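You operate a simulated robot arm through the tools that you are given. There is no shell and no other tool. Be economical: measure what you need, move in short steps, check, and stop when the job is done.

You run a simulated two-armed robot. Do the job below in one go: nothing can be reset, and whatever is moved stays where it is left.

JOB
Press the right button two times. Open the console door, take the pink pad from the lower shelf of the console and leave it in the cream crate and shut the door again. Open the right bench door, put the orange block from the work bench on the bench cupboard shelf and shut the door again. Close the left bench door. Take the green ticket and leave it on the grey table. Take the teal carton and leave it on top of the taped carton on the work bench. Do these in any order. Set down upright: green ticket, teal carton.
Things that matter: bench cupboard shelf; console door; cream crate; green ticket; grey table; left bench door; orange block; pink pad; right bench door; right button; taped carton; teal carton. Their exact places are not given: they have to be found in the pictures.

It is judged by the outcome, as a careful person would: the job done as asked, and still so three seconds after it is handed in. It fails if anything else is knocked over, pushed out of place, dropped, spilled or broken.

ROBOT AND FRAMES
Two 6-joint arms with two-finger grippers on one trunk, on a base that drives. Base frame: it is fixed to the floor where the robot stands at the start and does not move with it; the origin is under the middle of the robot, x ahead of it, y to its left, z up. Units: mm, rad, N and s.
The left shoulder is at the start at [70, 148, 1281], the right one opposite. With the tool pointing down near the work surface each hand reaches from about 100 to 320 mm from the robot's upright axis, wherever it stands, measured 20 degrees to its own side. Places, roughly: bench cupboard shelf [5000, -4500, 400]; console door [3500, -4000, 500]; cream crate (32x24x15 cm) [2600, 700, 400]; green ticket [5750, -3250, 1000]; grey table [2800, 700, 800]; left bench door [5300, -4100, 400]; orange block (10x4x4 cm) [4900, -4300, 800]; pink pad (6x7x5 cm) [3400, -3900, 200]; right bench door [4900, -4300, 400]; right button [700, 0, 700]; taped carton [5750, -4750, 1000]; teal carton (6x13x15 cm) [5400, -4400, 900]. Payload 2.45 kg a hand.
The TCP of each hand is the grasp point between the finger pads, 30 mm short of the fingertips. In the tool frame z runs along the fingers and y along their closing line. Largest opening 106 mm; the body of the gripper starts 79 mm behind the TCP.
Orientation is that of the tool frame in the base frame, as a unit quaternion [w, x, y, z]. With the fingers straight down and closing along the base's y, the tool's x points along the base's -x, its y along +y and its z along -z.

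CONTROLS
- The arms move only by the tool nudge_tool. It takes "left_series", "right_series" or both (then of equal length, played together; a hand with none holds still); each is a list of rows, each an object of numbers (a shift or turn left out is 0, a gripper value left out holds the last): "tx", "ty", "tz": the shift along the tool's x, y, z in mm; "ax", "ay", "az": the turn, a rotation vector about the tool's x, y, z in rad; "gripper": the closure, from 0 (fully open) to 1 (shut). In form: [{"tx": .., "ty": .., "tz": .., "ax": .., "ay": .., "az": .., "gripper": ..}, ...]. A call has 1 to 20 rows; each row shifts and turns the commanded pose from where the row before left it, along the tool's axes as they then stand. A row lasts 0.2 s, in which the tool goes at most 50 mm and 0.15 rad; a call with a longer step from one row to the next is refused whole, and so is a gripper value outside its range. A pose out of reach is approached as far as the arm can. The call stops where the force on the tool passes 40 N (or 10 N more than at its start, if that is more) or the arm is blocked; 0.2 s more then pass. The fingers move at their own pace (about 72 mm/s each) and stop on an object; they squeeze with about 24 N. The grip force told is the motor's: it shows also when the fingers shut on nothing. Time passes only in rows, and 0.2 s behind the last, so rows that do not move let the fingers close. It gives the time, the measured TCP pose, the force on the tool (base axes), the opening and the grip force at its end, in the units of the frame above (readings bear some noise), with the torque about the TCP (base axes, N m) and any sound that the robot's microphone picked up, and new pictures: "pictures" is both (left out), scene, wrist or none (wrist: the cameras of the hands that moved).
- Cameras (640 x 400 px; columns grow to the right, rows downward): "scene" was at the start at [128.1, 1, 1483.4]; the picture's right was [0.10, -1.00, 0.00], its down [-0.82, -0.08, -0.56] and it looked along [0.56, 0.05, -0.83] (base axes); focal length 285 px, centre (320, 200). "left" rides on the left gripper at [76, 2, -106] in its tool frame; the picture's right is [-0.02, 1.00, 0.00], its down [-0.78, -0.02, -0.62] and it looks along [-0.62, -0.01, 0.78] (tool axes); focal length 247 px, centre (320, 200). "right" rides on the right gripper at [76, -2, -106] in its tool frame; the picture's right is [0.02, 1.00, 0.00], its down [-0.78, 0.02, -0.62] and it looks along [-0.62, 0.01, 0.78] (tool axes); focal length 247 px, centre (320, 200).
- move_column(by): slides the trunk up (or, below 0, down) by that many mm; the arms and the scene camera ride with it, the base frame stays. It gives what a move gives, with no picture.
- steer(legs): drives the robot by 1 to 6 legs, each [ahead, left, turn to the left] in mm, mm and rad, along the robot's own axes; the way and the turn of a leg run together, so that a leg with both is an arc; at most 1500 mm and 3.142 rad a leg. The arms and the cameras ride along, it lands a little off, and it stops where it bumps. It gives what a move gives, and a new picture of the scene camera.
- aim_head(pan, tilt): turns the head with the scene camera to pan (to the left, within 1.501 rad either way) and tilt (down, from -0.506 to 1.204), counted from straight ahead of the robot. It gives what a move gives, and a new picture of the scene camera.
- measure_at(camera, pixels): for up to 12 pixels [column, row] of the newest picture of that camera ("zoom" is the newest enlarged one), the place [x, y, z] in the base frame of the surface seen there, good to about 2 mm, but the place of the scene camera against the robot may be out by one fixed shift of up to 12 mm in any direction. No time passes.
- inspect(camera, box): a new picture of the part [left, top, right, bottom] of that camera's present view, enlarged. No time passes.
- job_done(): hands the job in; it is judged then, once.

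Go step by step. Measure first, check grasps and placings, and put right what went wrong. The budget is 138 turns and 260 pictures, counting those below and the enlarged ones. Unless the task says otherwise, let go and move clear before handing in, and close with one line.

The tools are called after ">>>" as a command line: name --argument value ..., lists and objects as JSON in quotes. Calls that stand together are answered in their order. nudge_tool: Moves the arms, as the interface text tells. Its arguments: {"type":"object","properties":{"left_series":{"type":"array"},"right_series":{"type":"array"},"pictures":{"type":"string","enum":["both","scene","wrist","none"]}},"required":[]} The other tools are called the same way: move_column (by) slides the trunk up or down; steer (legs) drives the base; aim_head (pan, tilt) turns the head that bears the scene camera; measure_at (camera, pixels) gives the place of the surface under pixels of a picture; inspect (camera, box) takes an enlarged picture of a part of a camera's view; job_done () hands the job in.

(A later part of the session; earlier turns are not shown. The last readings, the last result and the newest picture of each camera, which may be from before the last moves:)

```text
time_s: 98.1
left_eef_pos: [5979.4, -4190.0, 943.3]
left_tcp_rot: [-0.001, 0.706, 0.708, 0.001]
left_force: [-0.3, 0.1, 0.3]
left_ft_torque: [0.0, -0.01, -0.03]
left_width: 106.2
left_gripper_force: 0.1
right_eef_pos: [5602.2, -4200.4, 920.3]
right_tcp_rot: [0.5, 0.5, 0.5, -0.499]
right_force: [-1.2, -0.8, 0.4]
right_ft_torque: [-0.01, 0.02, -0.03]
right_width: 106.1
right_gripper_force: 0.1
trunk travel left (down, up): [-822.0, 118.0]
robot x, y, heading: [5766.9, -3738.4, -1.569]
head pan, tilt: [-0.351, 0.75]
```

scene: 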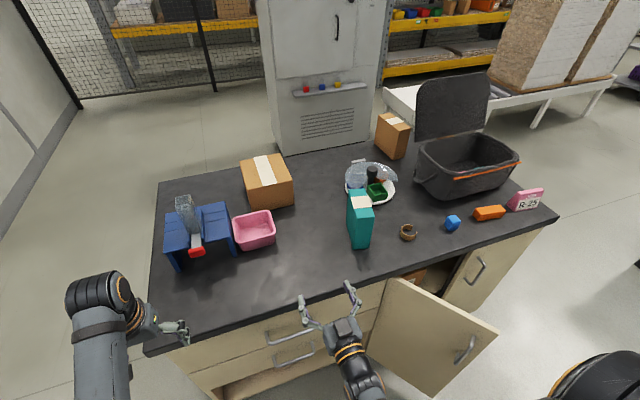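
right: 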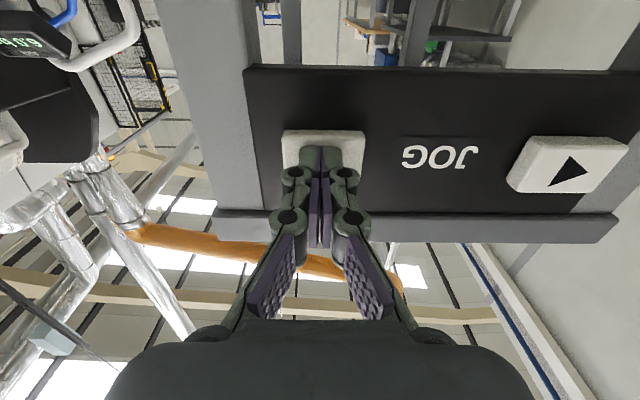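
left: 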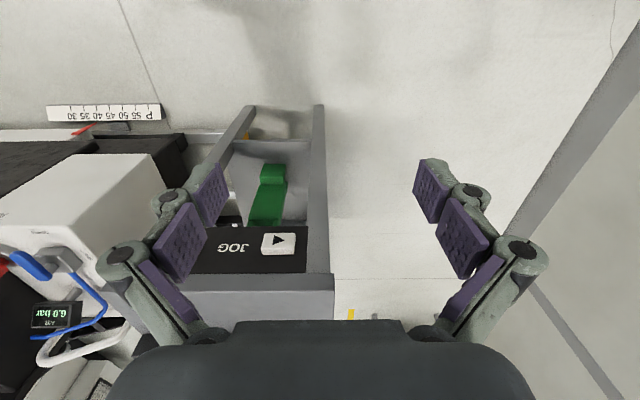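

The teal carton (360,218), taped carton (267,180), orange block (488,212) are visible. I enlarge and measure.

>>> inspect --camera "scene" --box '[220, 130, 420, 255]'

>>> measure_at --camera "scene" --pixels '[[241, 161], [281, 154], [293, 181], [252, 190], [350, 192], [369, 192], [373, 210], [352, 211], [354, 247], [372, 243], [346, 222], [330, 250]]'

```text
3.20 times, centred on (320, 192) of scene
```

zoom: 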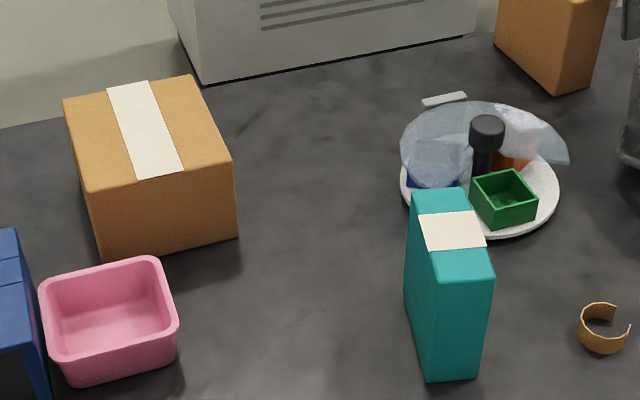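

```text
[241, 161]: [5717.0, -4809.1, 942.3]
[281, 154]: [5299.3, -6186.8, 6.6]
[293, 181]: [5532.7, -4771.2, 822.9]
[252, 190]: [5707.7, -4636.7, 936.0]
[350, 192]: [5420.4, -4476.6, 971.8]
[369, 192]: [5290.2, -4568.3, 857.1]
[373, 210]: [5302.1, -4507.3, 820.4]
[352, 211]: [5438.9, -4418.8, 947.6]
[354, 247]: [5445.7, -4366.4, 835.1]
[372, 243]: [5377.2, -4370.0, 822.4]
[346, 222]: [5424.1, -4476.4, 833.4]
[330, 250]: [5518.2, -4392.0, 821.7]
```

I refine with zoom pixels well inside the faces.

>>> measure_at --camera "zoom" --pixels '[[417, 195], [463, 195], [489, 274], [430, 276], [430, 368], [474, 372], [408, 230], [70, 104], [187, 82], [227, 155], [84, 186], [300, 280]]'

```text
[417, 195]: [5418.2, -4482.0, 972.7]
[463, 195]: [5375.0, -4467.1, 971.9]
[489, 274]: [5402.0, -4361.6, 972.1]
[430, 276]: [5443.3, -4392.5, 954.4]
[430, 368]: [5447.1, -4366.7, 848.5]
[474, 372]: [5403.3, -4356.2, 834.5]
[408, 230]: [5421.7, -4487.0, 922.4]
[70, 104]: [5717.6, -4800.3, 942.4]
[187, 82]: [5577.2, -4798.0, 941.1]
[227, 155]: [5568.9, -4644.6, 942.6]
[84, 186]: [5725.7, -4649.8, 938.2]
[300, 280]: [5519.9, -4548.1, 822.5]
```

I check how close the base can get to the bench by looking steeply down.

>>> aim_head --pan 0.0 --tilt 1.2

```text
time_s: 99.0
left_eef_pos: [5978.0, -4189.7, 943.3]
left_tcp_rot: [0.0, 0.706, 0.708, 0.001]
left_force: [0.9, 1.1, -0.3]
left_ft_torque: [0.04, 0.02, 0.01]
left_width: 106.0
left_gripper_force: 0.0
right_eef_pos: [5602.6, -4199.6, 921.2]
right_tcp_rot: [0.501, 0.501, 0.5, -0.498]
right_force: [-0.4, -0.4, 0.7]
right_ft_torque: [-0.03, 0.02, 0.02]
right_width: 106.0
right_gripper_force: 0.1
trunk travel left (down, up): [-822.0, 118.0]
robot x, y, heading: [5761.8, -3742.3, -1.563]
head pan, tilt: [0.0, 1.201]
```

scene: 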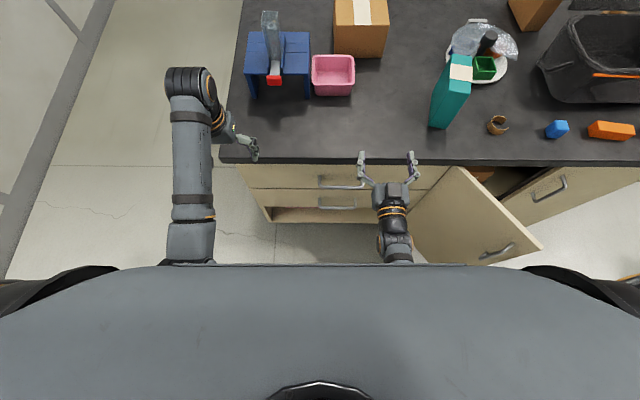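

The base front reaches ~250 mm ahead of its axis. First I close the left door: back up slightly, retract the right hand, strafe to x≈5430, lower the trunk.

>>> nudge_tool --right_series '[{"tz": -40, "gripper": 1}, {"tz": -40}, {"tz": -40}, {"tz": -20}, {}]' --pictures "none"

>>> steer --legs '[[-90, 0, 0], [0, -330, 0]]'

>>> move_column --by -320

>>> aim_head --pan -0.4 --tilt 0.9

```text
time_s: 100.2
left_eef_pos: [5976.8, -4190.1, 943.1]
left_tcp_rot: [-0.001, 0.706, 0.709, -0.001]
left_force: [-0.7, -0.4, 0.6]
left_ft_torque: [0.0, 0.04, 0.02]
left_width: 105.6
left_gripper_force: 0.1
right_eef_pos: [5601.7, -4058.3, 921.4]
right_tcp_rot: [0.5, 0.5, 0.502, -0.498]
right_force: [-0.5, -0.3, -0.9]
right_ft_torque: [-0.01, 0.01, 0.03]
right_width: 0.0
right_gripper_force: 24.3
trunk travel left (down, up): [-822.0, 118.0]
robot x, y, heading: [5760.6, -3746.3, -1.565]
head pan, tilt: [0.0, 1.201]
```

```text
time_s: 103.1
left_eef_pos: [5654.2, -4100.1, 943.0]
left_tcp_rot: [-0.002, 0.705, 0.71, 0.001]
left_force: [0.0, 1.2, 0.3]
left_ft_torque: [0.02, 0.01, -0.01]
left_width: 106.1
left_gripper_force: 0.1
right_eef_pos: [5278.5, -3971.9, 922.9]
right_tcp_rot: [0.502, 0.498, 0.503, -0.497]
right_force: [-0.7, -0.9, -0.3]
right_ft_torque: [0.0, 0.03, 0.04]
right_width: 0.0
right_gripper_force: 24.7
trunk travel left (down, up): [-822.0, 118.0]
robot x, y, heading: [5437.0, -3649.6, -1.562]
head pan, tilt: [0.0, 1.201]
```

scene: 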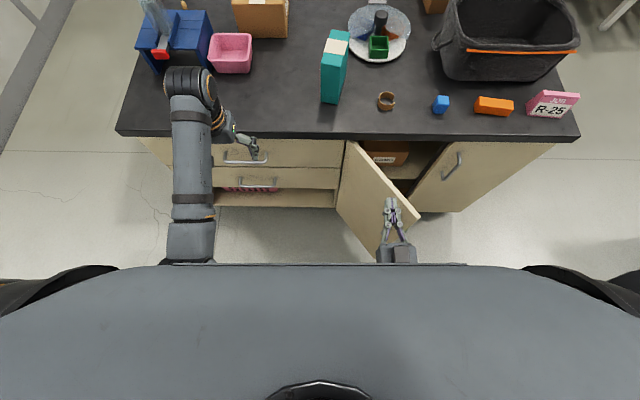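

```text
time_s: 106.3
left_eef_pos: [5652.8, -4100.2, 624.1]
left_tcp_rot: [0.0, 0.704, 0.71, 0.001]
left_force: [-0.2, -0.9, -1.2]
left_ft_torque: [-0.04, 0.0, 0.0]
left_width: 105.9
left_gripper_force: 0.0
right_eef_pos: [5276.1, -3972.7, 601.2]
right_tcp_rot: [0.502, 0.499, 0.502, -0.497]
right_force: [-0.3, 0.3, 0.9]
right_ft_torque: [0.0, 0.01, -0.02]
right_width: 0.1
right_gripper_force: 23.7
trunk travel left (down, up): [-502.0, 438.0]
robot x, y, heading: [5437.8, -3654.8, -1.557]
head pan, tilt: [0.0, 1.201]
```

```text
time_s: 107.1
left_eef_pos: [5652.6, -4101.3, 623.0]
left_tcp_rot: [-0.002, 0.704, 0.71, 0.001]
left_force: [0.7, -0.1, -0.3]
left_ft_torque: [0.03, -0.03, 0.0]
left_width: 105.7
left_gripper_force: 0.0
right_eef_pos: [5277.1, -3971.9, 601.2]
right_tcp_rot: [0.502, 0.499, 0.502, -0.497]
right_force: [0.7, -0.9, 0.3]
right_ft_torque: [0.01, 0.0, 0.04]
right_width: 0.0
right_gripper_force: 24.2
trunk travel left (down, up): [-502.0, 438.0]
robot x, y, heading: [5440.0, -3655.6, -1.556]
head pan, tilt: [-0.4, 0.901]
```

scene: 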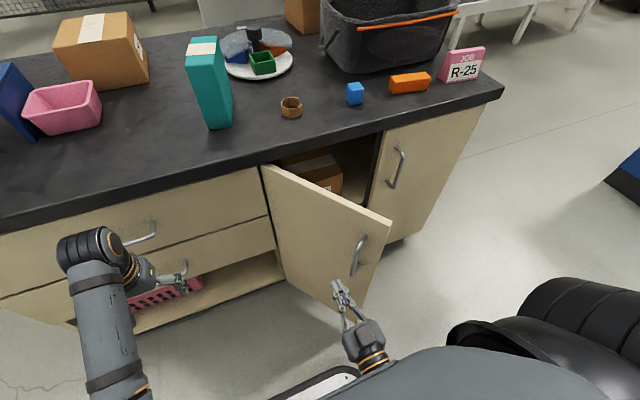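

The hand tip is just in front of the open door; I measure door, handle, right-door handle and orange block.

>>> measure_at --camera "scene" --pixels '[[358, 255], [330, 265], [383, 230], [275, 190], [400, 168], [393, 183], [440, 150], [365, 190], [393, 90], [425, 86], [410, 82], [400, 92]]'

>>> inspect --camera "scene" --box '[250, 60, 510, 260]'

```text
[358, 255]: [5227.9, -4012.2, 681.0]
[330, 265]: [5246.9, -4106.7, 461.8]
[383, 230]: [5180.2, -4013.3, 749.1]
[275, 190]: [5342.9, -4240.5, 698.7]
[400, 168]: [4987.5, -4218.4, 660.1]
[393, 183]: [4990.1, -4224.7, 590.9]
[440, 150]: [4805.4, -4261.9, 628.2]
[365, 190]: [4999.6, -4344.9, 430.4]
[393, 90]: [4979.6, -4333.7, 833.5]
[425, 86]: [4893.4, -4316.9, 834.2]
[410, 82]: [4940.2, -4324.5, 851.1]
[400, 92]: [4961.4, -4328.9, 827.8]
```

```text
2.00 times, centred on (380, 160) of scene
```

zoom: 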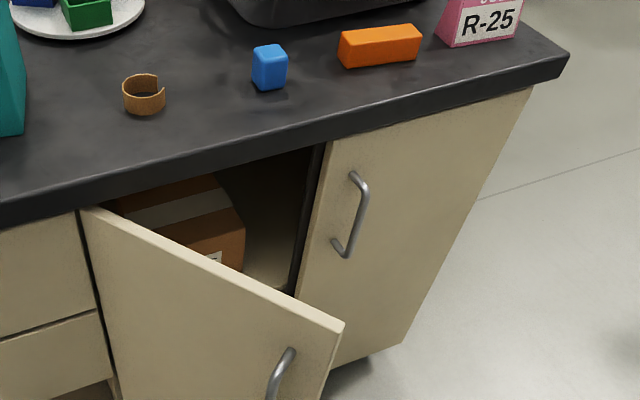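

Door face needs pushing below the handle (z≈520). I lower 80, advance, then push diagonally towards the closed position.

>>> nudge_tool --right_series '[{"tx": 40}, {"tx": 40}, {"tz": 45}, {"tz": 40}, {"tz": 20, "ty": -17}, {"tz": 20, "ty": -17}, {"tz": 20, "ty": -17}, {"tz": 20, "ty": -17}, {"tz": 20, "ty": -17}, {"tz": 20, "ty": -17}, {"tz": 20, "ty": -17}, {"tz": 15, "ty": -10}, {"tz": 8}]' --pictures "scene"

```text
time_s: 109.9
left_eef_pos: [5653.9, -4100.3, 622.7]
left_tcp_rot: [-0.001, 0.704, 0.71, 0.001]
left_force: [-0.5, -1.2, 0.5]
left_ft_torque: [-0.03, -0.01, 0.02]
left_width: 105.9
left_gripper_force: 0.0
right_eef_pos: [5150.3, -4221.7, 522.0]
right_tcp_rot: [0.502, 0.499, 0.503, -0.497]
right_force: [-0.1, -0.3, 0.7]
right_ft_torque: [0.0, -0.03, 0.03]
right_width: 0.2
right_gripper_force: 24.2
trunk travel left (down, up): [-502.0, 438.0]
robot x, y, heading: [5437.6, -3652.8, -1.558]
head pan, tilt: [-0.4, 0.901]
```

scene: 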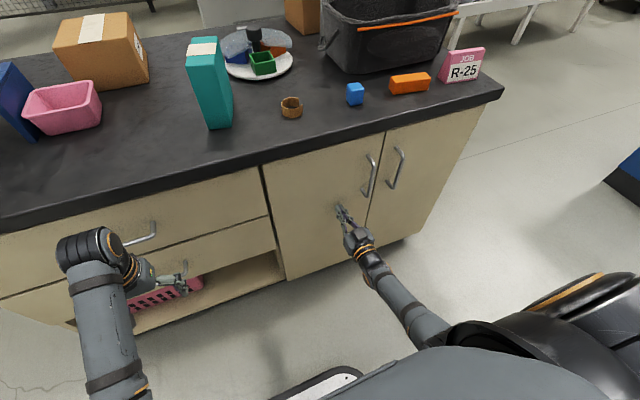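

The left door looks closed; a few mm more push until resistance, then measure.

>>> nudge_tool --right_series '[{"tz": 4}, {"tz": 4}, {"tz": 3}, {"tz": 3}]' --pictures "scene"

>>> measure_at --camera "scene" --pixels '[[310, 190], [350, 165], [290, 230], [400, 215], [440, 150], [372, 160], [400, 150], [394, 188], [368, 195]]'

```text
time_s: 110.9
left_eef_pos: [5654.5, -4097.4, 623.8]
left_tcp_rot: [0.0, 0.705, 0.709, -0.001]
left_force: [0.0, -0.6, 0.5]
left_ft_torque: [-0.04, 0.0, 0.02]
left_width: 106.2
left_gripper_force: 0.0
right_eef_pos: [5150.6, -4231.6, 520.8]
right_tcp_rot: [0.501, 0.498, 0.503, -0.498]
right_force: [4.6, 29.4, 5.7]
right_ft_torque: [-0.26, 0.01, 0.03]
right_width: 5.8
right_gripper_force: 28.7
trunk travel left (down, up): [-502.0, 438.0]
robot x, y, heading: [5435.9, -3654.6, -1.562]
head pan, tilt: [-0.4, 0.901]
```

scene: 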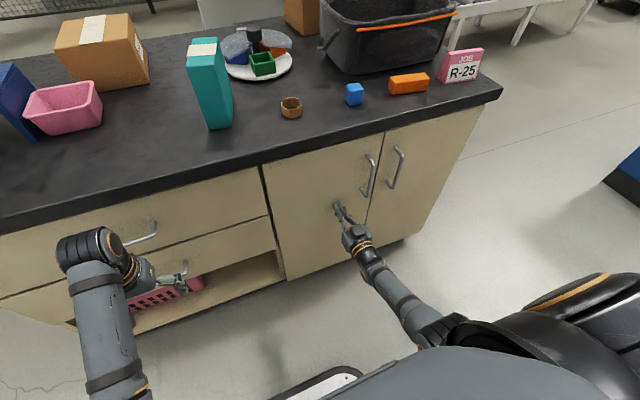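

```text
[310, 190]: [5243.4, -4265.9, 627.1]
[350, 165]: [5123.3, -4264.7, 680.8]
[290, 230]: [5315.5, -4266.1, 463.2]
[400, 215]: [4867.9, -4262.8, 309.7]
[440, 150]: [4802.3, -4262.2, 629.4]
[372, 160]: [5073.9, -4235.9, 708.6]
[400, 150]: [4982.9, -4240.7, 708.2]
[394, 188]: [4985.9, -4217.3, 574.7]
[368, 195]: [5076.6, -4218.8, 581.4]
```

The left door is flush (y≈-4265) and resisted 29 N: closed. Next the right door's handle: bar ≈[4979,-4210], z 575–703. I retract, raise, and strafe right.

>>> nudge_tool --right_series '[{"tz": -45}, {"tz": -45}, {"tz": -45}, {"tz": -35, "gripper": 0.35}, {"tx": -40, "ty": 43}, {"tx": -40, "ty": 40}, {"tx": -33, "ty": 40}, {}]' --pictures "none"

>>> steer --legs '[[0, -300, 0]]'

>>> inspect --camera "right" --box '[0, 0, 640, 400]'

```text
refused: row 5 steps farther than a row can; nothing moved
```

```text
time_s: 111.7
left_eef_pos: [5643.6, -4099.9, 623.5]
left_tcp_rot: [0.0, 0.705, 0.709, 0.0]
left_force: [0.7, -0.7, 0.2]
left_ft_torque: [0.03, -0.02, 0.01]
left_width: 105.9
left_gripper_force: 0.1
right_eef_pos: [5141.7, -4230.4, 515.2]
right_tcp_rot: [0.5, 0.501, 0.504, -0.495]
right_force: [-0.6, 3.1, 0.7]
right_ft_torque: [-0.03, -0.01, -0.01]
right_width: 0.0
right_gripper_force: 28.8
trunk travel left (down, up): [-502.0, 438.0]
robot x, y, heading: [5424.3, -3649.6, -1.554]
head pan, tilt: [-0.4, 0.901]
stopped in leg 1: the force on the tool passed its limit at 46 N (the readings are from after the stop); the commanded pose is now the measured one
```

scene: 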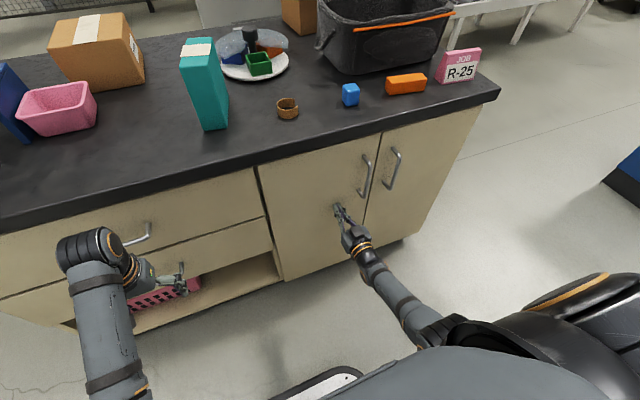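

```text
1.00 times, centred on (320, 200) of right (not enlarged: the box is as wide or as high as the picture)
```

zoom: 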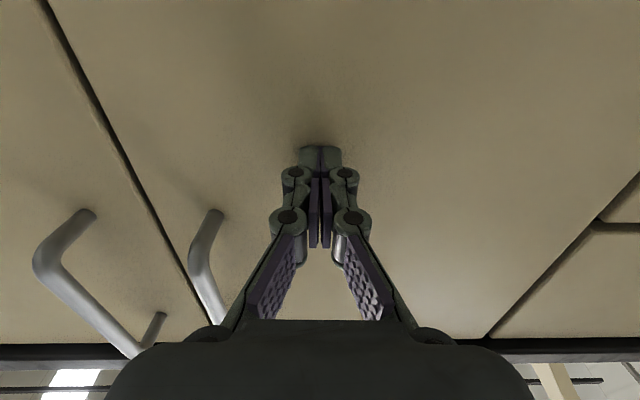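

The arm move was refused (row too long) and the drive dragged a little, harmlessly stopped. I redo the retraction with smaller rows, checking first.

>>> nudge_tool --right_series '[{"tz": -45}, {"tz": -45}, {"tz": -45}, {"tz": -35, "gripper": 0.35}, {"tx": -30, "ty": 32}, {"tx": -30, "ty": 32}, {"tx": -30, "ty": 32}, {"tx": -30, "ty": 32}, {}]' --pictures "none"

```text
time_s: 113.7
left_eef_pos: [5643.3, -4100.2, 624.0]
left_tcp_rot: [-0.001, 0.704, 0.71, 0.0]
left_force: [-0.2, 0.3, -0.5]
left_ft_torque: [0.0, 0.01, -0.01]
left_width: 105.9
left_gripper_force: 0.1
right_eef_pos: [5261.8, -4058.4, 638.3]
right_tcp_rot: [0.5, 0.476, 0.525, -0.497]
right_force: [-0.6, 0.2, 0.5]
right_ft_torque: [-0.02, 0.01, -0.01]
right_width: 68.9
right_gripper_force: 0.1
trunk travel left (down, up): [-502.0, 438.0]
robot x, y, heading: [5425.1, -3650.2, -1.562]
head pan, tilt: [-0.4, 0.901]
```

I correct the small tilt and strafe 283 mm right so the open fingers face the handle.

>>> nudge_tool --right_series '[{"ax": 0.05, "az": 0.046}, {}]' --pictures "none"

>>> steer --legs '[[0, -283, 0]]'

>>> inspect --camera "right" --box '[0, 0, 640, 400]'

```text
time_s: 114.3
left_eef_pos: [5643.8, -4100.1, 623.0]
left_tcp_rot: [-0.001, 0.704, 0.71, 0.001]
left_force: [-0.3, 0.9, -0.5]
left_ft_torque: [0.02, -0.04, -0.01]
left_width: 105.8
left_gripper_force: 0.1
right_eef_pos: [5257.8, -4056.1, 634.5]
right_tcp_rot: [0.497, 0.484, 0.52, -0.498]
right_force: [0.1, 0.6, 0.4]
right_ft_torque: [0.03, 0.01, 0.0]
right_width: 69.0
right_gripper_force: 0.1
trunk travel left (down, up): [-502.0, 438.0]
robot x, y, heading: [5424.6, -3653.9, -1.564]
head pan, tilt: [-0.4, 0.901]
```

```text
time_s: 116.3
left_eef_pos: [5355.5, -4102.5, 624.2]
left_tcp_rot: [0.0, 0.704, 0.71, 0.001]
left_force: [0.5, -0.3, 0.2]
left_ft_torque: [0.02, 0.0, 0.01]
left_width: 106.2
left_gripper_force: 0.0
right_eef_pos: [4969.6, -4057.6, 633.3]
right_tcp_rot: [0.495, 0.486, 0.521, -0.497]
right_force: [-0.2, -0.2, -0.1]
right_ft_torque: [0.0, -0.02, 0.01]
right_width: 69.0
right_gripper_force: 0.1
trunk travel left (down, up): [-502.0, 438.0]
robot x, y, heading: [5138.7, -3654.0, -1.559]
head pan, tilt: [-0.4, 0.901]
```

scene: 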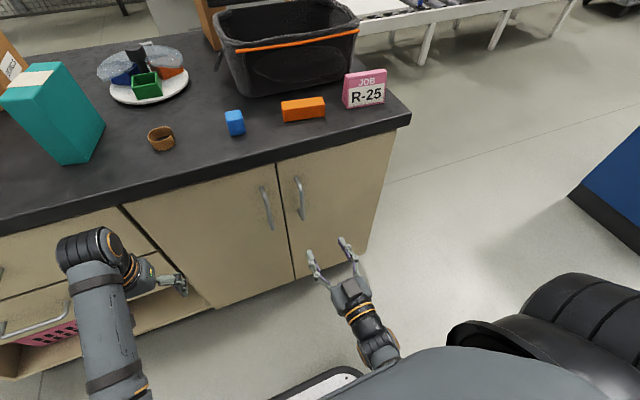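

```text
1.00 times, centred on (320, 200) of right (not enlarged: the box is as wide or as high as the picture)
```

zoom: 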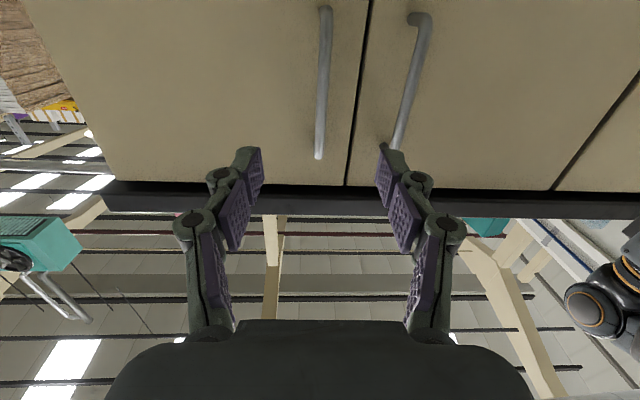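

The handle (324,5–155) is centred between fingers in the wrist view; I measure it.

>>> measure_at --camera "zoom" --pixels '[[324, 60], [321, 130], [325, 15], [250, 60], [408, 80]]'

```text
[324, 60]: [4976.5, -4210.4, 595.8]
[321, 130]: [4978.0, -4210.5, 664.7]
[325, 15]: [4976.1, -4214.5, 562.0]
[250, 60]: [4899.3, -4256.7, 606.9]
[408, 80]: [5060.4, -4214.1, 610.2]
```

Bar at [4977,-4212]; I advance 148 mm and close on it.

>>> nudge_tool --right_series '[{"tz": 45}, {"tz": 45}, {"tz": 35}, {"tz": 23}, {"gripper": 1}, {}, {}, {}]'

```text
time_s: 118.1
left_eef_pos: [5359.1, -4101.8, 623.4]
left_tcp_rot: [-0.001, 0.703, 0.711, 0.0]
left_force: [0.8, 0.2, -0.1]
left_ft_torque: [0.01, 0.04, 0.0]
left_width: 106.0
left_gripper_force: 0.0
right_eef_pos: [4977.6, -4208.7, 633.4]
right_tcp_rot: [0.495, 0.486, 0.522, -0.497]
right_force: [21.5, 2.6, -1.1]
right_ft_torque: [-0.03, -0.91, 0.18]
right_width: 11.2
right_gripper_force: 38.7
trunk travel left (down, up): [-502.0, 438.0]
robot x, y, heading: [5139.3, -3657.5, -1.56]
head pan, tilt: [-0.4, 0.901]
```

scene: 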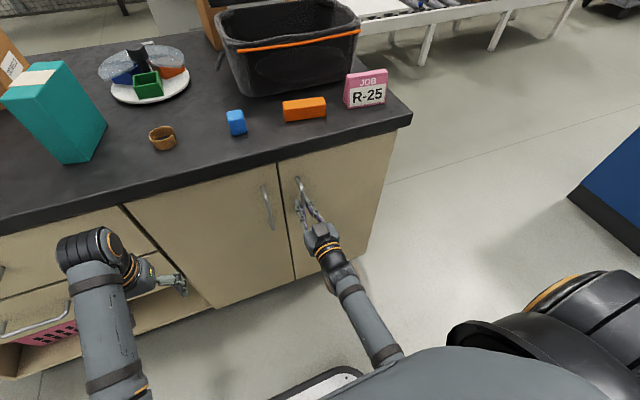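
right: 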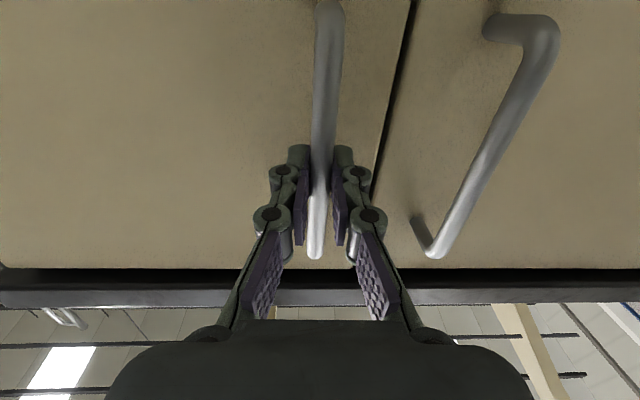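

The bar is gripped (11 mm). I pull the door along its hinge arc (hinge ≈ [4736,-4257]) to about 45°.

>>> nudge_tool --right_series '[{"ty": 3}, {"tz": -15.7, "ty": -3.2}, {"tz": -15.7, "ty": -3.2}, {"tz": -15.2, "ty": -5.2}, {"tz": -15.2, "ty": -5.2}, {"tz": -14.3, "ty": -7.3}, {"tz": -14.3, "ty": -7.3}, {"tz": -13, "ty": -9}, {"tz": -13, "ty": -9}, {"tz": -12, "ty": -10.5}, {"tz": -12, "ty": -10.5}, {"tz": -10.6, "ty": -12.5}, {"tz": -10.6, "ty": -12.5}]'

```text
time_s: 120.3
left_eef_pos: [5358.5, -4099.6, 623.3]
left_tcp_rot: [-0.001, 0.704, 0.711, -0.002]
left_force: [-0.2, 0.3, 1.2]
left_ft_torque: [-0.03, -0.04, 0.0]
left_width: 105.9
left_gripper_force: 0.0
right_eef_pos: [4920.0, -4080.3, 633.9]
right_tcp_rot: [0.494, 0.487, 0.523, -0.495]
right_force: [15.7, 13.1, 2.0]
right_ft_torque: [-0.26, -0.88, 0.06]
right_width: 11.0
right_gripper_force: 38.7
trunk travel left (down, up): [-502.0, 438.0]
robot x, y, heading: [5139.1, -3653.1, -1.563]
head pan, tilt: [-0.4, 0.901]
stopped in row 10 (right hand): the force on the tool passed its limit at 42 N (the readings are from after the stop); the commanded pose is now the measured one
```

scene: 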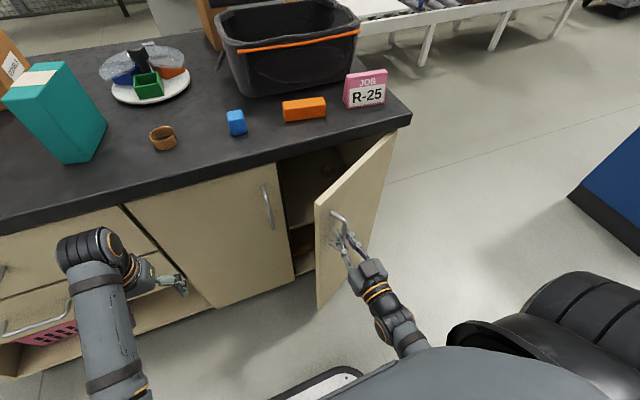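
right: 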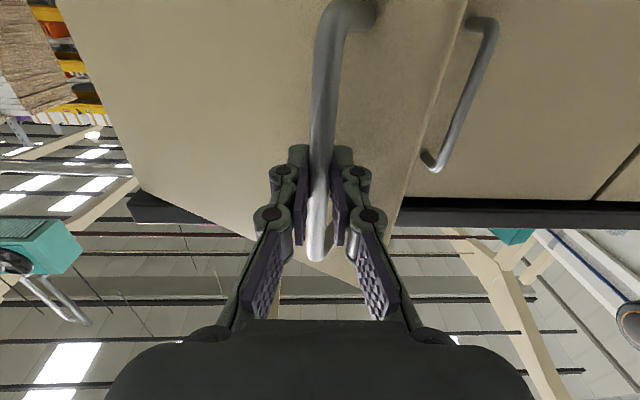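

Door is ~33° open; the pull force grew. I'll release the bar, go round the free edge, and sweep the door open from inside.

>>> nudge_tool --right_series '[{"gripper": 0.4}, {}, {}, {"tz": -40}, {"tz": -35}, {"ty": 40}, {"ty": 40, "gripper": 1}, {"ty": 30}, {}]'

```text
time_s: 122.2
left_eef_pos: [5357.1, -4100.8, 622.0]
left_tcp_rot: [0.0, 0.704, 0.711, 0.001]
left_force: [-0.3, 0.1, 0.1]
left_ft_torque: [0.02, 0.01, 0.03]
left_width: 105.8
left_gripper_force: 0.1
right_eef_pos: [5010.5, -3992.1, 613.2]
right_tcp_rot: [0.496, 0.415, 0.588, -0.486]
right_force: [0.0, 0.2, 0.7]
right_ft_torque: [-0.03, -0.03, 0.0]
right_width: 0.0
right_gripper_force: 21.0
right hand out of reach, approached as far as the arm can: row 8
trunk travel left (down, up): [-502.0, 438.0]
robot x, y, heading: [5139.0, -3657.3, -1.557]
head pan, tilt: [-0.4, 0.901]
stopped in row 9 (right hand): the arm was blocked; the commanded pose is now the measured one
```

scene: 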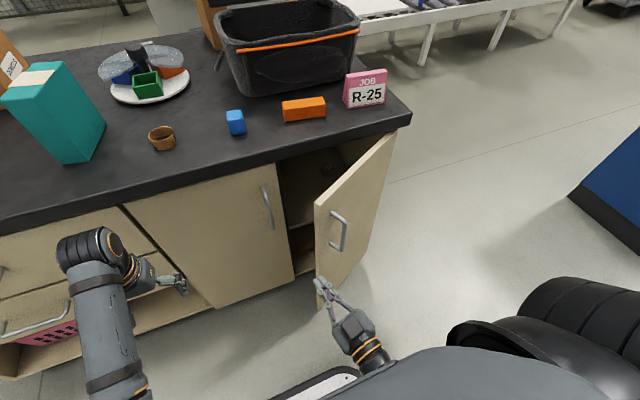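
right: 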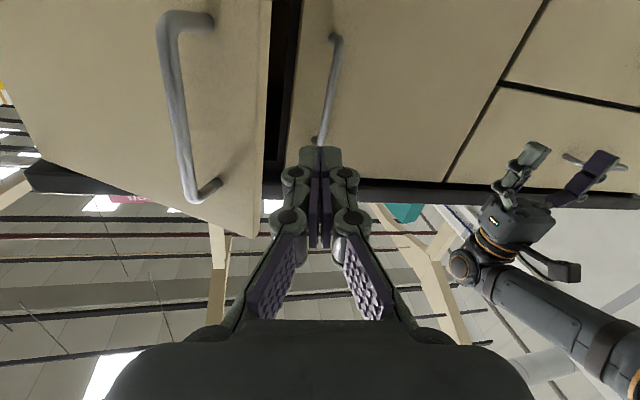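

I straighten the tool, go in past the free edge (x≈4970), then sweep left-to-right to swing the door open.

>>> nudge_tool --right_series '[{"ax": 0.09, "ay": -0.01, "az": 0.08, "tz": 30}, {"ax": 0.09, "ay": -0.01, "az": 0.08, "tz": 30}, {"tz": 35}, {"tz": 25}, {"ty": -25}, {"ty": -25}, {"ty": -25}, {"ty": -25}, {"ty": -25}, {"ty": -25}, {"ty": -25}, {"ty": -25}]'

```text
time_s: 122.8
left_eef_pos: [5358.0, -4102.4, 622.2]
left_tcp_rot: [0.0, 0.704, 0.71, 0.001]
left_force: [0.0, -0.5, 0.4]
left_ft_torque: [0.0, 0.02, -0.02]
left_width: 106.3
left_gripper_force: 0.2
right_eef_pos: [4994.9, -4032.4, 589.9]
right_tcp_rot: [0.485, 0.442, 0.57, -0.495]
right_force: [-0.5, -0.7, 0.1]
right_ft_torque: [-0.03, 0.02, -0.01]
right_width: 0.2
right_gripper_force: 24.5
trunk travel left (down, up): [-502.0, 438.0]
robot x, y, heading: [5138.2, -3655.6, -1.556]
head pan, tilt: [-0.4, 0.901]
stopped in row 3 (right hand): the arm was blocked; the commanded pose is now the measured one
```

scene: 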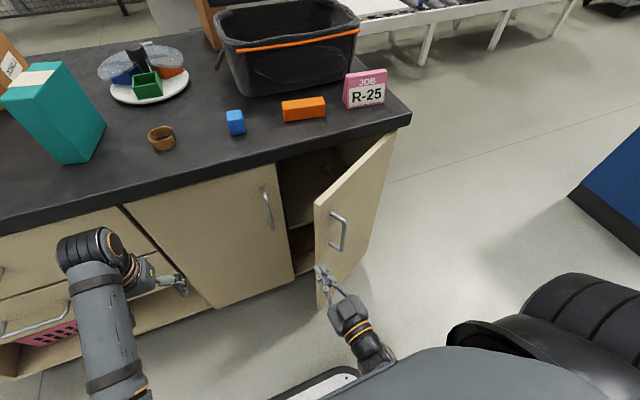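
right: 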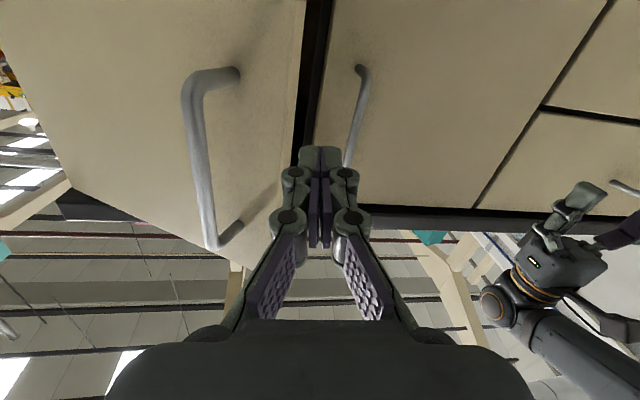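

The arm is near a joint limit on the inside; I shift the base left 70 mm and bring the hand outward relative to it.

>>> steer --legs '[[0, 80, 0]]'

>>> nudge_tool --right_series '[{"ty": -30, "ax": 0.07, "az": 0.07}, {"ty": -30, "ax": 0.06, "az": 0.06}, {}]' --pictures "wrist"

```text
time_s: 123.9
left_eef_pos: [5438.2, -4101.8, 622.5]
left_tcp_rot: [-0.002, 0.704, 0.71, 0.0]
left_force: [0.6, -0.5, -0.4]
left_ft_torque: [0.01, 0.03, 0.0]
left_width: 106.0
left_gripper_force: 0.1
right_eef_pos: [5075.8, -4032.1, 590.6]
right_tcp_rot: [0.484, 0.442, 0.57, -0.495]
right_force: [-0.4, 0.2, 0.7]
right_ft_torque: [0.04, 0.03, 0.0]
right_width: 0.0
right_gripper_force: 23.8
trunk travel left (down, up): [-502.0, 438.0]
robot x, y, heading: [5216.3, -3654.0, -1.563]
head pan, tilt: [-0.4, 0.901]
```

scene: 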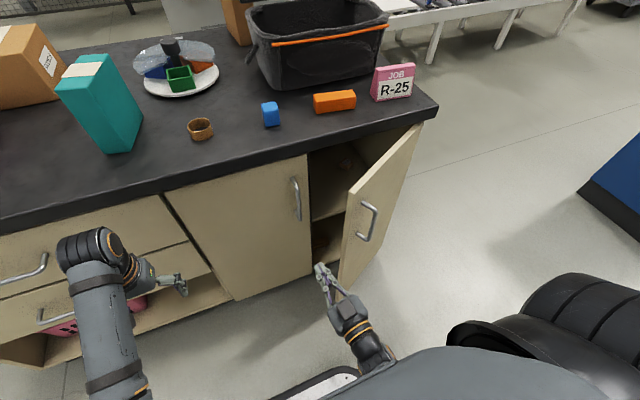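

```text
time_s: 124.7
left_eef_pos: [5437.2, -4099.6, 623.1]
left_tcp_rot: [-0.001, 0.704, 0.71, 0.0]
left_force: [-0.3, 0.3, -0.4]
left_ft_torque: [0.0, -0.02, -0.03]
left_width: 105.9
left_gripper_force: 0.0
right_eef_pos: [5016.4, -4036.9, 596.8]
right_tcp_rot: [0.486, 0.509, 0.506, -0.498]
right_force: [-0.4, 0.0, -0.3]
right_ft_torque: [0.02, 0.01, -0.02]
right_width: 0.0
right_gripper_force: 24.1
trunk travel left (down, up): [-502.0, 438.0]
robot x, y, heading: [5216.8, -3653.6, -1.56]
head pan, tilt: [-0.4, 0.901]
```

right: 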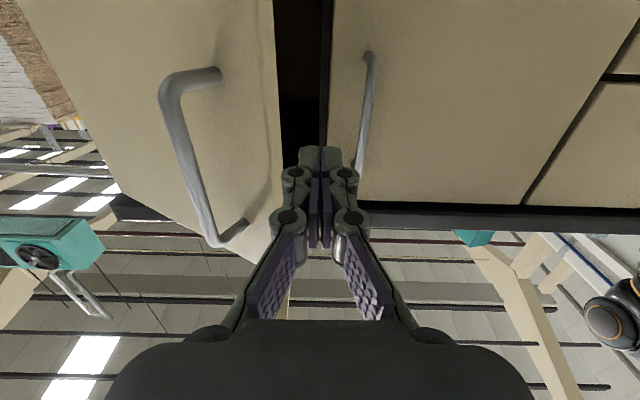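

Now clear; advance 95 mm into the opening then sweep towards -x.

>>> nudge_tool --right_series '[{"tz": 35}, {"tz": 35}, {"tz": 30}, {"ty": -25}, {"ty": -25}, {"ty": -25}, {"ty": -25}, {"ty": -25}, {"ty": -25}, {"ty": -25}, {"ty": -25}, {"ty": -20}]'

```text
time_s: 125.7
left_eef_pos: [5437.5, -4099.3, 623.9]
left_tcp_rot: [-0.001, 0.704, 0.71, 0.0]
left_force: [-0.3, -0.2, 0.4]
left_ft_torque: [-0.01, -0.02, 0.0]
left_width: 106.1
left_gripper_force: 0.0
right_eef_pos: [5001.3, -4135.7, 592.1]
right_tcp_rot: [0.485, 0.508, 0.509, -0.498]
right_force: [0.0, -0.3, -0.1]
right_ft_torque: [-0.01, 0.0, 0.02]
right_width: 0.0
right_gripper_force: 23.6
trunk travel left (down, up): [-502.0, 438.0]
robot x, y, heading: [5217.5, -3649.8, -1.562]
head pan, tilt: [-0.4, 0.901]
stopped in row 4 (right hand): the force on the tool passed its limit at 87 N (the readings are from after the stop); the commanded pose is now the measured one
```

scene: 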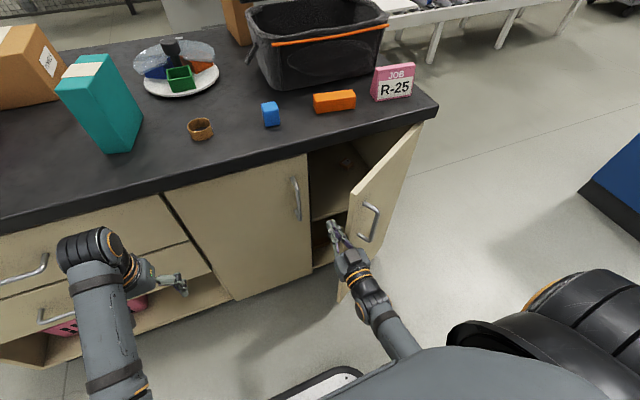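
right: 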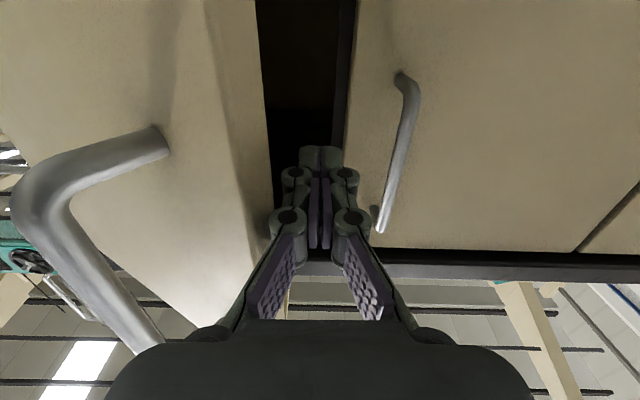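

The gripper touched the door edge too fast; I sweep slowly in 6 mm rows.

>>> nudge_tool --right_series '[{"ty": -4}, {"ty": -5}, {"ty": -6}, {"ty": -6}, {"ty": -7}, {"ty": -7}, {"ty": -8}, {"ty": -8}, {"ty": -8}, {"ty": -8}, {"ty": -8}, {"ty": -8}, {"ty": -8}, {"ty": -8}, {"ty": -8}, {"ty": -8}, {"ty": -8}, {"ty": -8}]'

```text
time_s: 126.2
left_eef_pos: [5437.6, -4100.2, 623.4]
left_tcp_rot: [-0.002, 0.704, 0.711, -0.001]
left_force: [-0.1, 0.3, 0.1]
left_ft_torque: [-0.01, -0.04, -0.01]
left_width: 105.9
left_gripper_force: 0.1
right_eef_pos: [4998.1, -4133.2, 590.5]
right_tcp_rot: [0.484, 0.509, 0.509, -0.497]
right_force: [14.5, 8.4, 4.2]
right_ft_torque: [0.11, 0.08, -0.48]
right_width: 0.0
right_gripper_force: 24.0
trunk travel left (down, up): [-502.0, 438.0]
robot x, y, heading: [5219.0, -3653.2, -1.557]
head pan, tilt: [-0.4, 0.901]
stopped in row 2 (right hand): the force on the tool passed its limit at 46 N (the readings are from after the stop); the commanded pose is now the measured one
```

scene: 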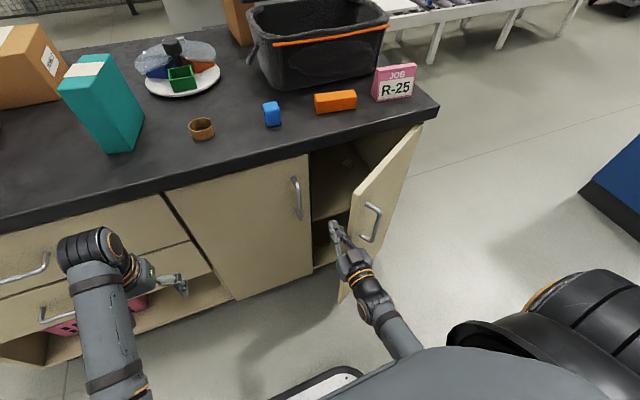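
right: 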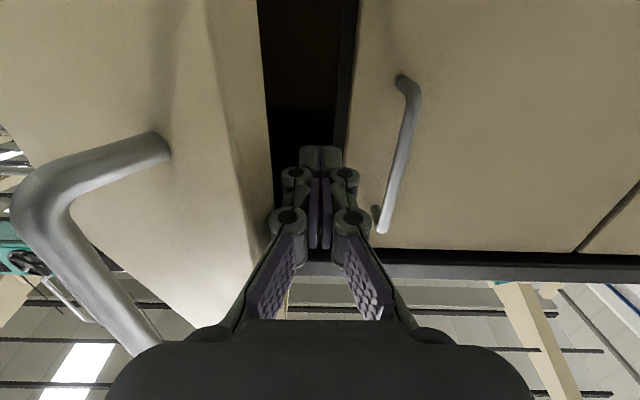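

Force rises at once; I measure the door edge, handle and surroundings to see what's touching.

>>> measure_at --camera "right" --pixels '[[80, 40], [180, 40], [240, 60], [240, 200], [255, 120], [60, 180], [150, 150], [225, 290], [340, 60], [380, 220], [130, 330]]'

>>> measure_at --camera "scene" --pixels '[[412, 140], [385, 170], [355, 195], [345, 285], [375, 215], [370, 240], [400, 170], [345, 215]]'

```text
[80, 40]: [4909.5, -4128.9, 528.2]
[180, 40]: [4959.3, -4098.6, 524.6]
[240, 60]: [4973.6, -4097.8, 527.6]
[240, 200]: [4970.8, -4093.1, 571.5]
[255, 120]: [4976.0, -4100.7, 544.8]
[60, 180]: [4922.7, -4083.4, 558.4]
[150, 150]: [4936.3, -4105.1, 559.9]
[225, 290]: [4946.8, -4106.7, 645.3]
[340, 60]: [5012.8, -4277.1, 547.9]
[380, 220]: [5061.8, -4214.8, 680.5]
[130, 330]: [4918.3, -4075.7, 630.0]
```

```text
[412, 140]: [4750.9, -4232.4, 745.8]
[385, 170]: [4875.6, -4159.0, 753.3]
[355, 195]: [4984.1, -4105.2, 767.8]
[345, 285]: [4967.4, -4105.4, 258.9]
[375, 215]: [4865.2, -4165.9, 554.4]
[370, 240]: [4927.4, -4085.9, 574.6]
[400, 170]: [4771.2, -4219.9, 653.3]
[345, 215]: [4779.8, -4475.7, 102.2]
```

The hinge seems stiff, and my earlier arc was a little off (hinge nearer [4720,-4250]). I regrasp the bar at ≈[4920,-4079].

>>> nudge_tool --right_series '[{"ty": 5}, {"tz": -40}, {"tz": -40}, {"tz": -40, "gripper": 0.35}, {"tz": -20}, {"ty": -40, "tx": -20}, {"ty": -42, "tx": -10}, {}]'

```text
time_s: 128.0
left_eef_pos: [5437.8, -4099.2, 622.8]
left_tcp_rot: [-0.002, 0.704, 0.71, 0.0]
left_force: [0.0, 0.3, 0.6]
left_ft_torque: [-0.03, -0.02, 0.0]
left_width: 106.0
left_gripper_force: 0.1
right_eef_pos: [4919.7, -3993.9, 624.8]
right_tcp_rot: [0.483, 0.51, 0.51, -0.497]
right_force: [-0.3, -0.7, 0.5]
right_ft_torque: [-0.01, 0.0, 0.02]
right_width: 68.7
right_gripper_force: 0.1
trunk travel left (down, up): [-502.0, 438.0]
robot x, y, heading: [5220.8, -3654.7, -1.561]
head pan, tilt: [-0.4, 0.901]
```

scene: 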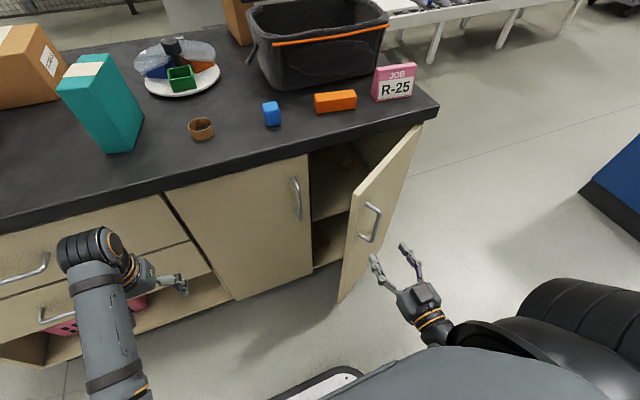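
right: 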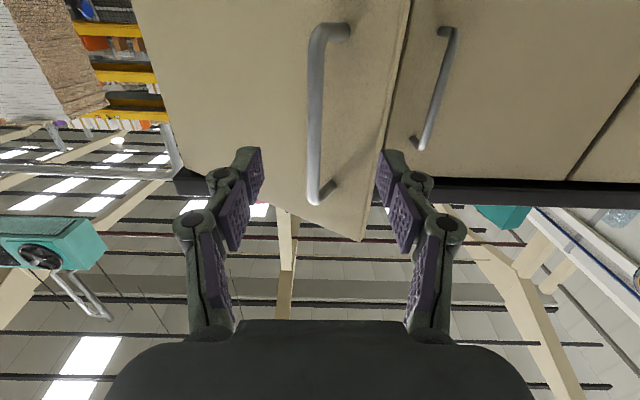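

Bar is near centre (314,60–190). I measure it, narrowing the fingers first.

>>> measure_at --camera "right" --pixels '[[313, 100], [314, 150], [370, 120], [260, 120]]'

```text
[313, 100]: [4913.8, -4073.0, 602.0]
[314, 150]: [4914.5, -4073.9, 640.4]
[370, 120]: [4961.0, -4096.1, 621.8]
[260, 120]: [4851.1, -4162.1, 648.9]
```

>>> nudge_tool --right_series '[{"ty": -5, "gripper": 0.6}, {"tz": 40}, {"tz": 36}, {"gripper": 1}, {}, {}, {}]' --pictures "wrist"

```text
time_s: 129.6
left_eef_pos: [5438.9, -4100.5, 622.2]
left_tcp_rot: [-0.001, 0.703, 0.711, -0.001]
left_force: [0.1, 0.1, -0.1]
left_ft_torque: [-0.02, 0.0, -0.04]
left_width: 105.9
left_gripper_force: 0.0
right_eef_pos: [4915.1, -4073.6, 623.3]
right_tcp_rot: [0.483, 0.511, 0.51, -0.496]
right_force: [1.3, 0.0, -1.6]
right_ft_torque: [0.35, -0.36, 0.02]
right_width: 10.6
right_gripper_force: 37.6
trunk travel left (down, up): [-502.0, 438.0]
robot x, y, heading: [5220.3, -3650.7, -1.56]
head pan, tilt: [-0.4, 0.901]
```

right: 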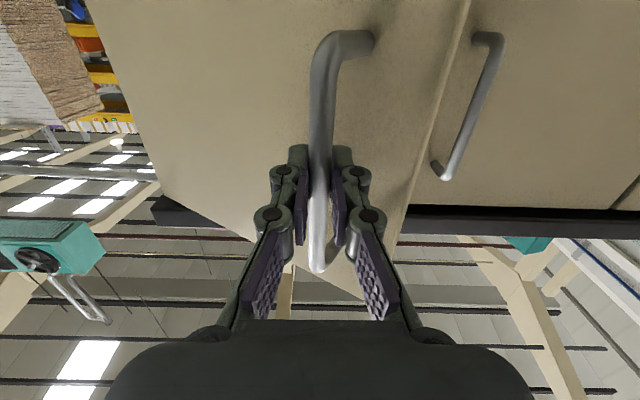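

Gripped again with little side force. I pull along the arc in 10 mm rows.

>>> nudge_tool --right_series '[{"ty": -6.8, "tz": -7.3}, {"ty": -6.8, "tz": -7.3}, {"ty": -7.3, "tz": -6.8}, {"ty": -7.3, "tz": -6.8}, {"ty": -7.8, "tz": -6.2}, {"ty": -7.8, "tz": -6.2}, {"ty": -8.3, "tz": -5.6}, {"ty": -8.3, "tz": -5.6}, {"ty": -8.7, "tz": -5}, {"ty": -8.7, "tz": -5}]'

```text
time_s: 131.8
left_eef_pos: [5437.1, -4101.3, 623.2]
left_tcp_rot: [-0.002, 0.703, 0.711, 0.001]
left_force: [0.3, 0.2, -0.8]
left_ft_torque: [0.01, -0.03, 0.0]
left_width: 105.7
left_gripper_force: 0.0
right_eef_pos: [4837.1, -4007.6, 624.9]
right_tcp_rot: [0.482, 0.512, 0.511, -0.494]
right_force: [4.6, 7.4, -26.8]
right_ft_torque: [0.23, -0.18, 0.04]
right_width: 10.5
right_gripper_force: 37.6
trunk travel left (down, up): [-502.0, 438.0]
robot x, y, heading: [5221.2, -3650.7, -1.558]
head pan, tilt: [-0.4, 0.901]
```

scene: 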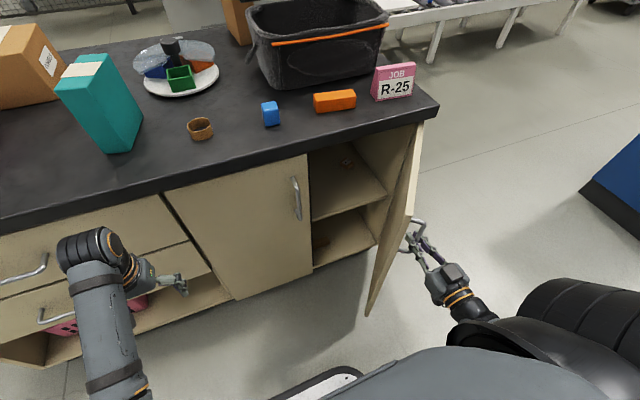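
right: 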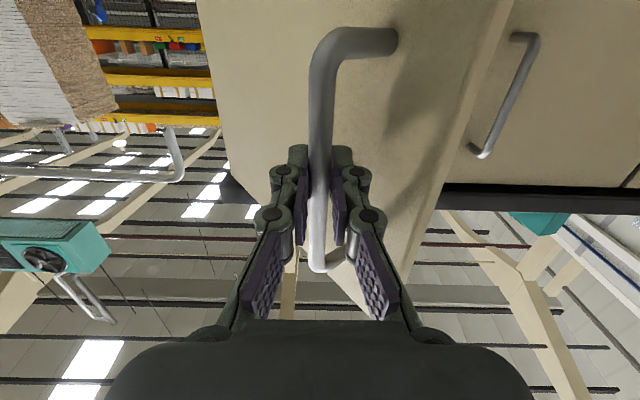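

Door opens nicely (~57°). Continue the arc.

>>> nudge_tool --right_series '[{"tx": 3}, {"ty": -9, "tz": -4.3}, {"ty": -9, "tz": -4.3}, {"ty": -9.3, "tz": -3.6}, {"ty": -9.3, "tz": -3.6}, {"ty": -9.6, "tz": -2.9}, {"ty": -9.6, "tz": -2.9}, {"ty": -9.8, "tz": -2.2}, {"ty": -9.8, "tz": -2.2}, {"ty": -9.9, "tz": -1.5}, {"ty": -9.9, "tz": -1.5}]'

```text
time_s: 134.2
left_eef_pos: [5436.3, -4099.3, 624.3]
left_tcp_rot: [0.0, 0.704, 0.71, 0.001]
left_force: [0.7, -0.2, 0.6]
left_ft_torque: [-0.02, -0.02, 0.04]
left_width: 106.1
left_gripper_force: 0.2
right_eef_pos: [4743.9, -3976.5, 625.2]
right_tcp_rot: [0.482, 0.511, 0.51, -0.496]
right_force: [3.3, 17.0, -13.7]
right_ft_torque: [0.48, -0.25, 0.07]
right_width: 11.0
right_gripper_force: 37.9
trunk travel left (down, up): [-502.0, 438.0]
robot x, y, heading: [5218.6, -3652.6, -1.558]
head pan, tilt: [-0.4, 0.901]
```

scene: 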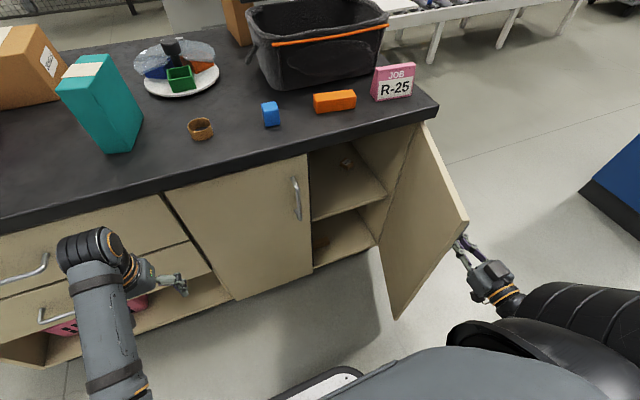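
right: 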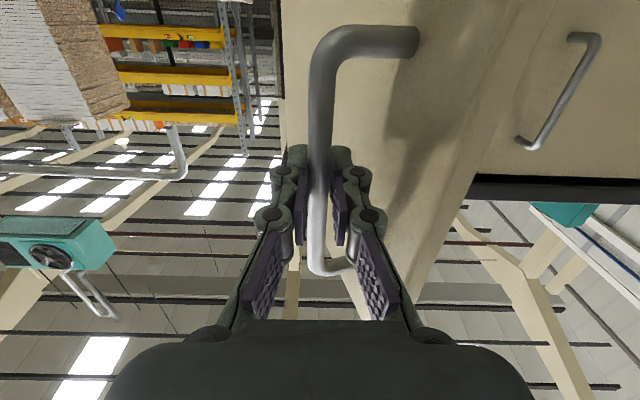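

The door is ~78° open with a shelf visible at (340,200). I release the bar, back the hand off, and measure the shelf and block.

>>> nudge_tool --right_series '[{"gripper": 0.35}, {}, {}, {"tz": -25}, {"tz": -25}, {}]' --pictures "scene"

>>> measure_at --camera "scene" --pixels '[[340, 200], [330, 180], [318, 215], [384, 195], [318, 258], [365, 238], [460, 215], [430, 130], [318, 95], [318, 108], [354, 93], [271, 113]]'

>>> inspect --camera "scene" --box '[240, 60, 480, 280]'

```text
time_s: 135.6
left_eef_pos: [5437.9, -4100.5, 623.7]
left_tcp_rot: [-0.001, 0.703, 0.711, 0.0]
left_force: [0.7, -0.7, 0.1]
left_ft_torque: [0.01, 0.01, 0.0]
left_width: 106.1
left_gripper_force: 0.1
right_eef_pos: [4756.9, -3949.8, 606.9]
right_tcp_rot: [0.483, 0.51, 0.51, -0.496]
right_force: [-0.5, -0.5, 1.2]
right_ft_torque: [-0.01, 0.01, -0.02]
right_width: 69.0
right_gripper_force: 0.0
right hand out of reach, approached as far as the arm can: row 4, 5
trunk travel left (down, up): [-502.0, 438.0]
robot x, y, heading: [5222.2, -3654.6, -1.559]
head pan, tilt: [-0.4, 0.901]
```

scene: 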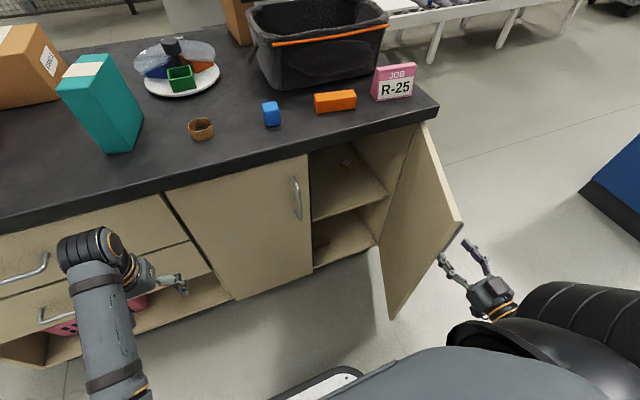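

```text
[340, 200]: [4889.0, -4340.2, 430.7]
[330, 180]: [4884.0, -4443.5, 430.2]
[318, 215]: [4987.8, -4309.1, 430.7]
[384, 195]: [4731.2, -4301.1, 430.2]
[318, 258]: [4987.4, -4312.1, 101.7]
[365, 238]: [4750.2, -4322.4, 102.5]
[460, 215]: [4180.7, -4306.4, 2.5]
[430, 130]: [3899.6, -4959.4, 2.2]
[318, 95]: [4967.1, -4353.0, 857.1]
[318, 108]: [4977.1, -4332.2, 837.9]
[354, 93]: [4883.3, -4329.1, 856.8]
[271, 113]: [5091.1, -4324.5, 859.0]
```

```text
1.82 times, centred on (360, 170) of scene
```

zoom: 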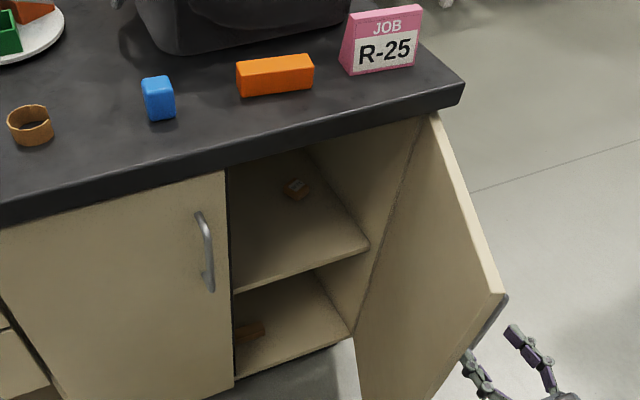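

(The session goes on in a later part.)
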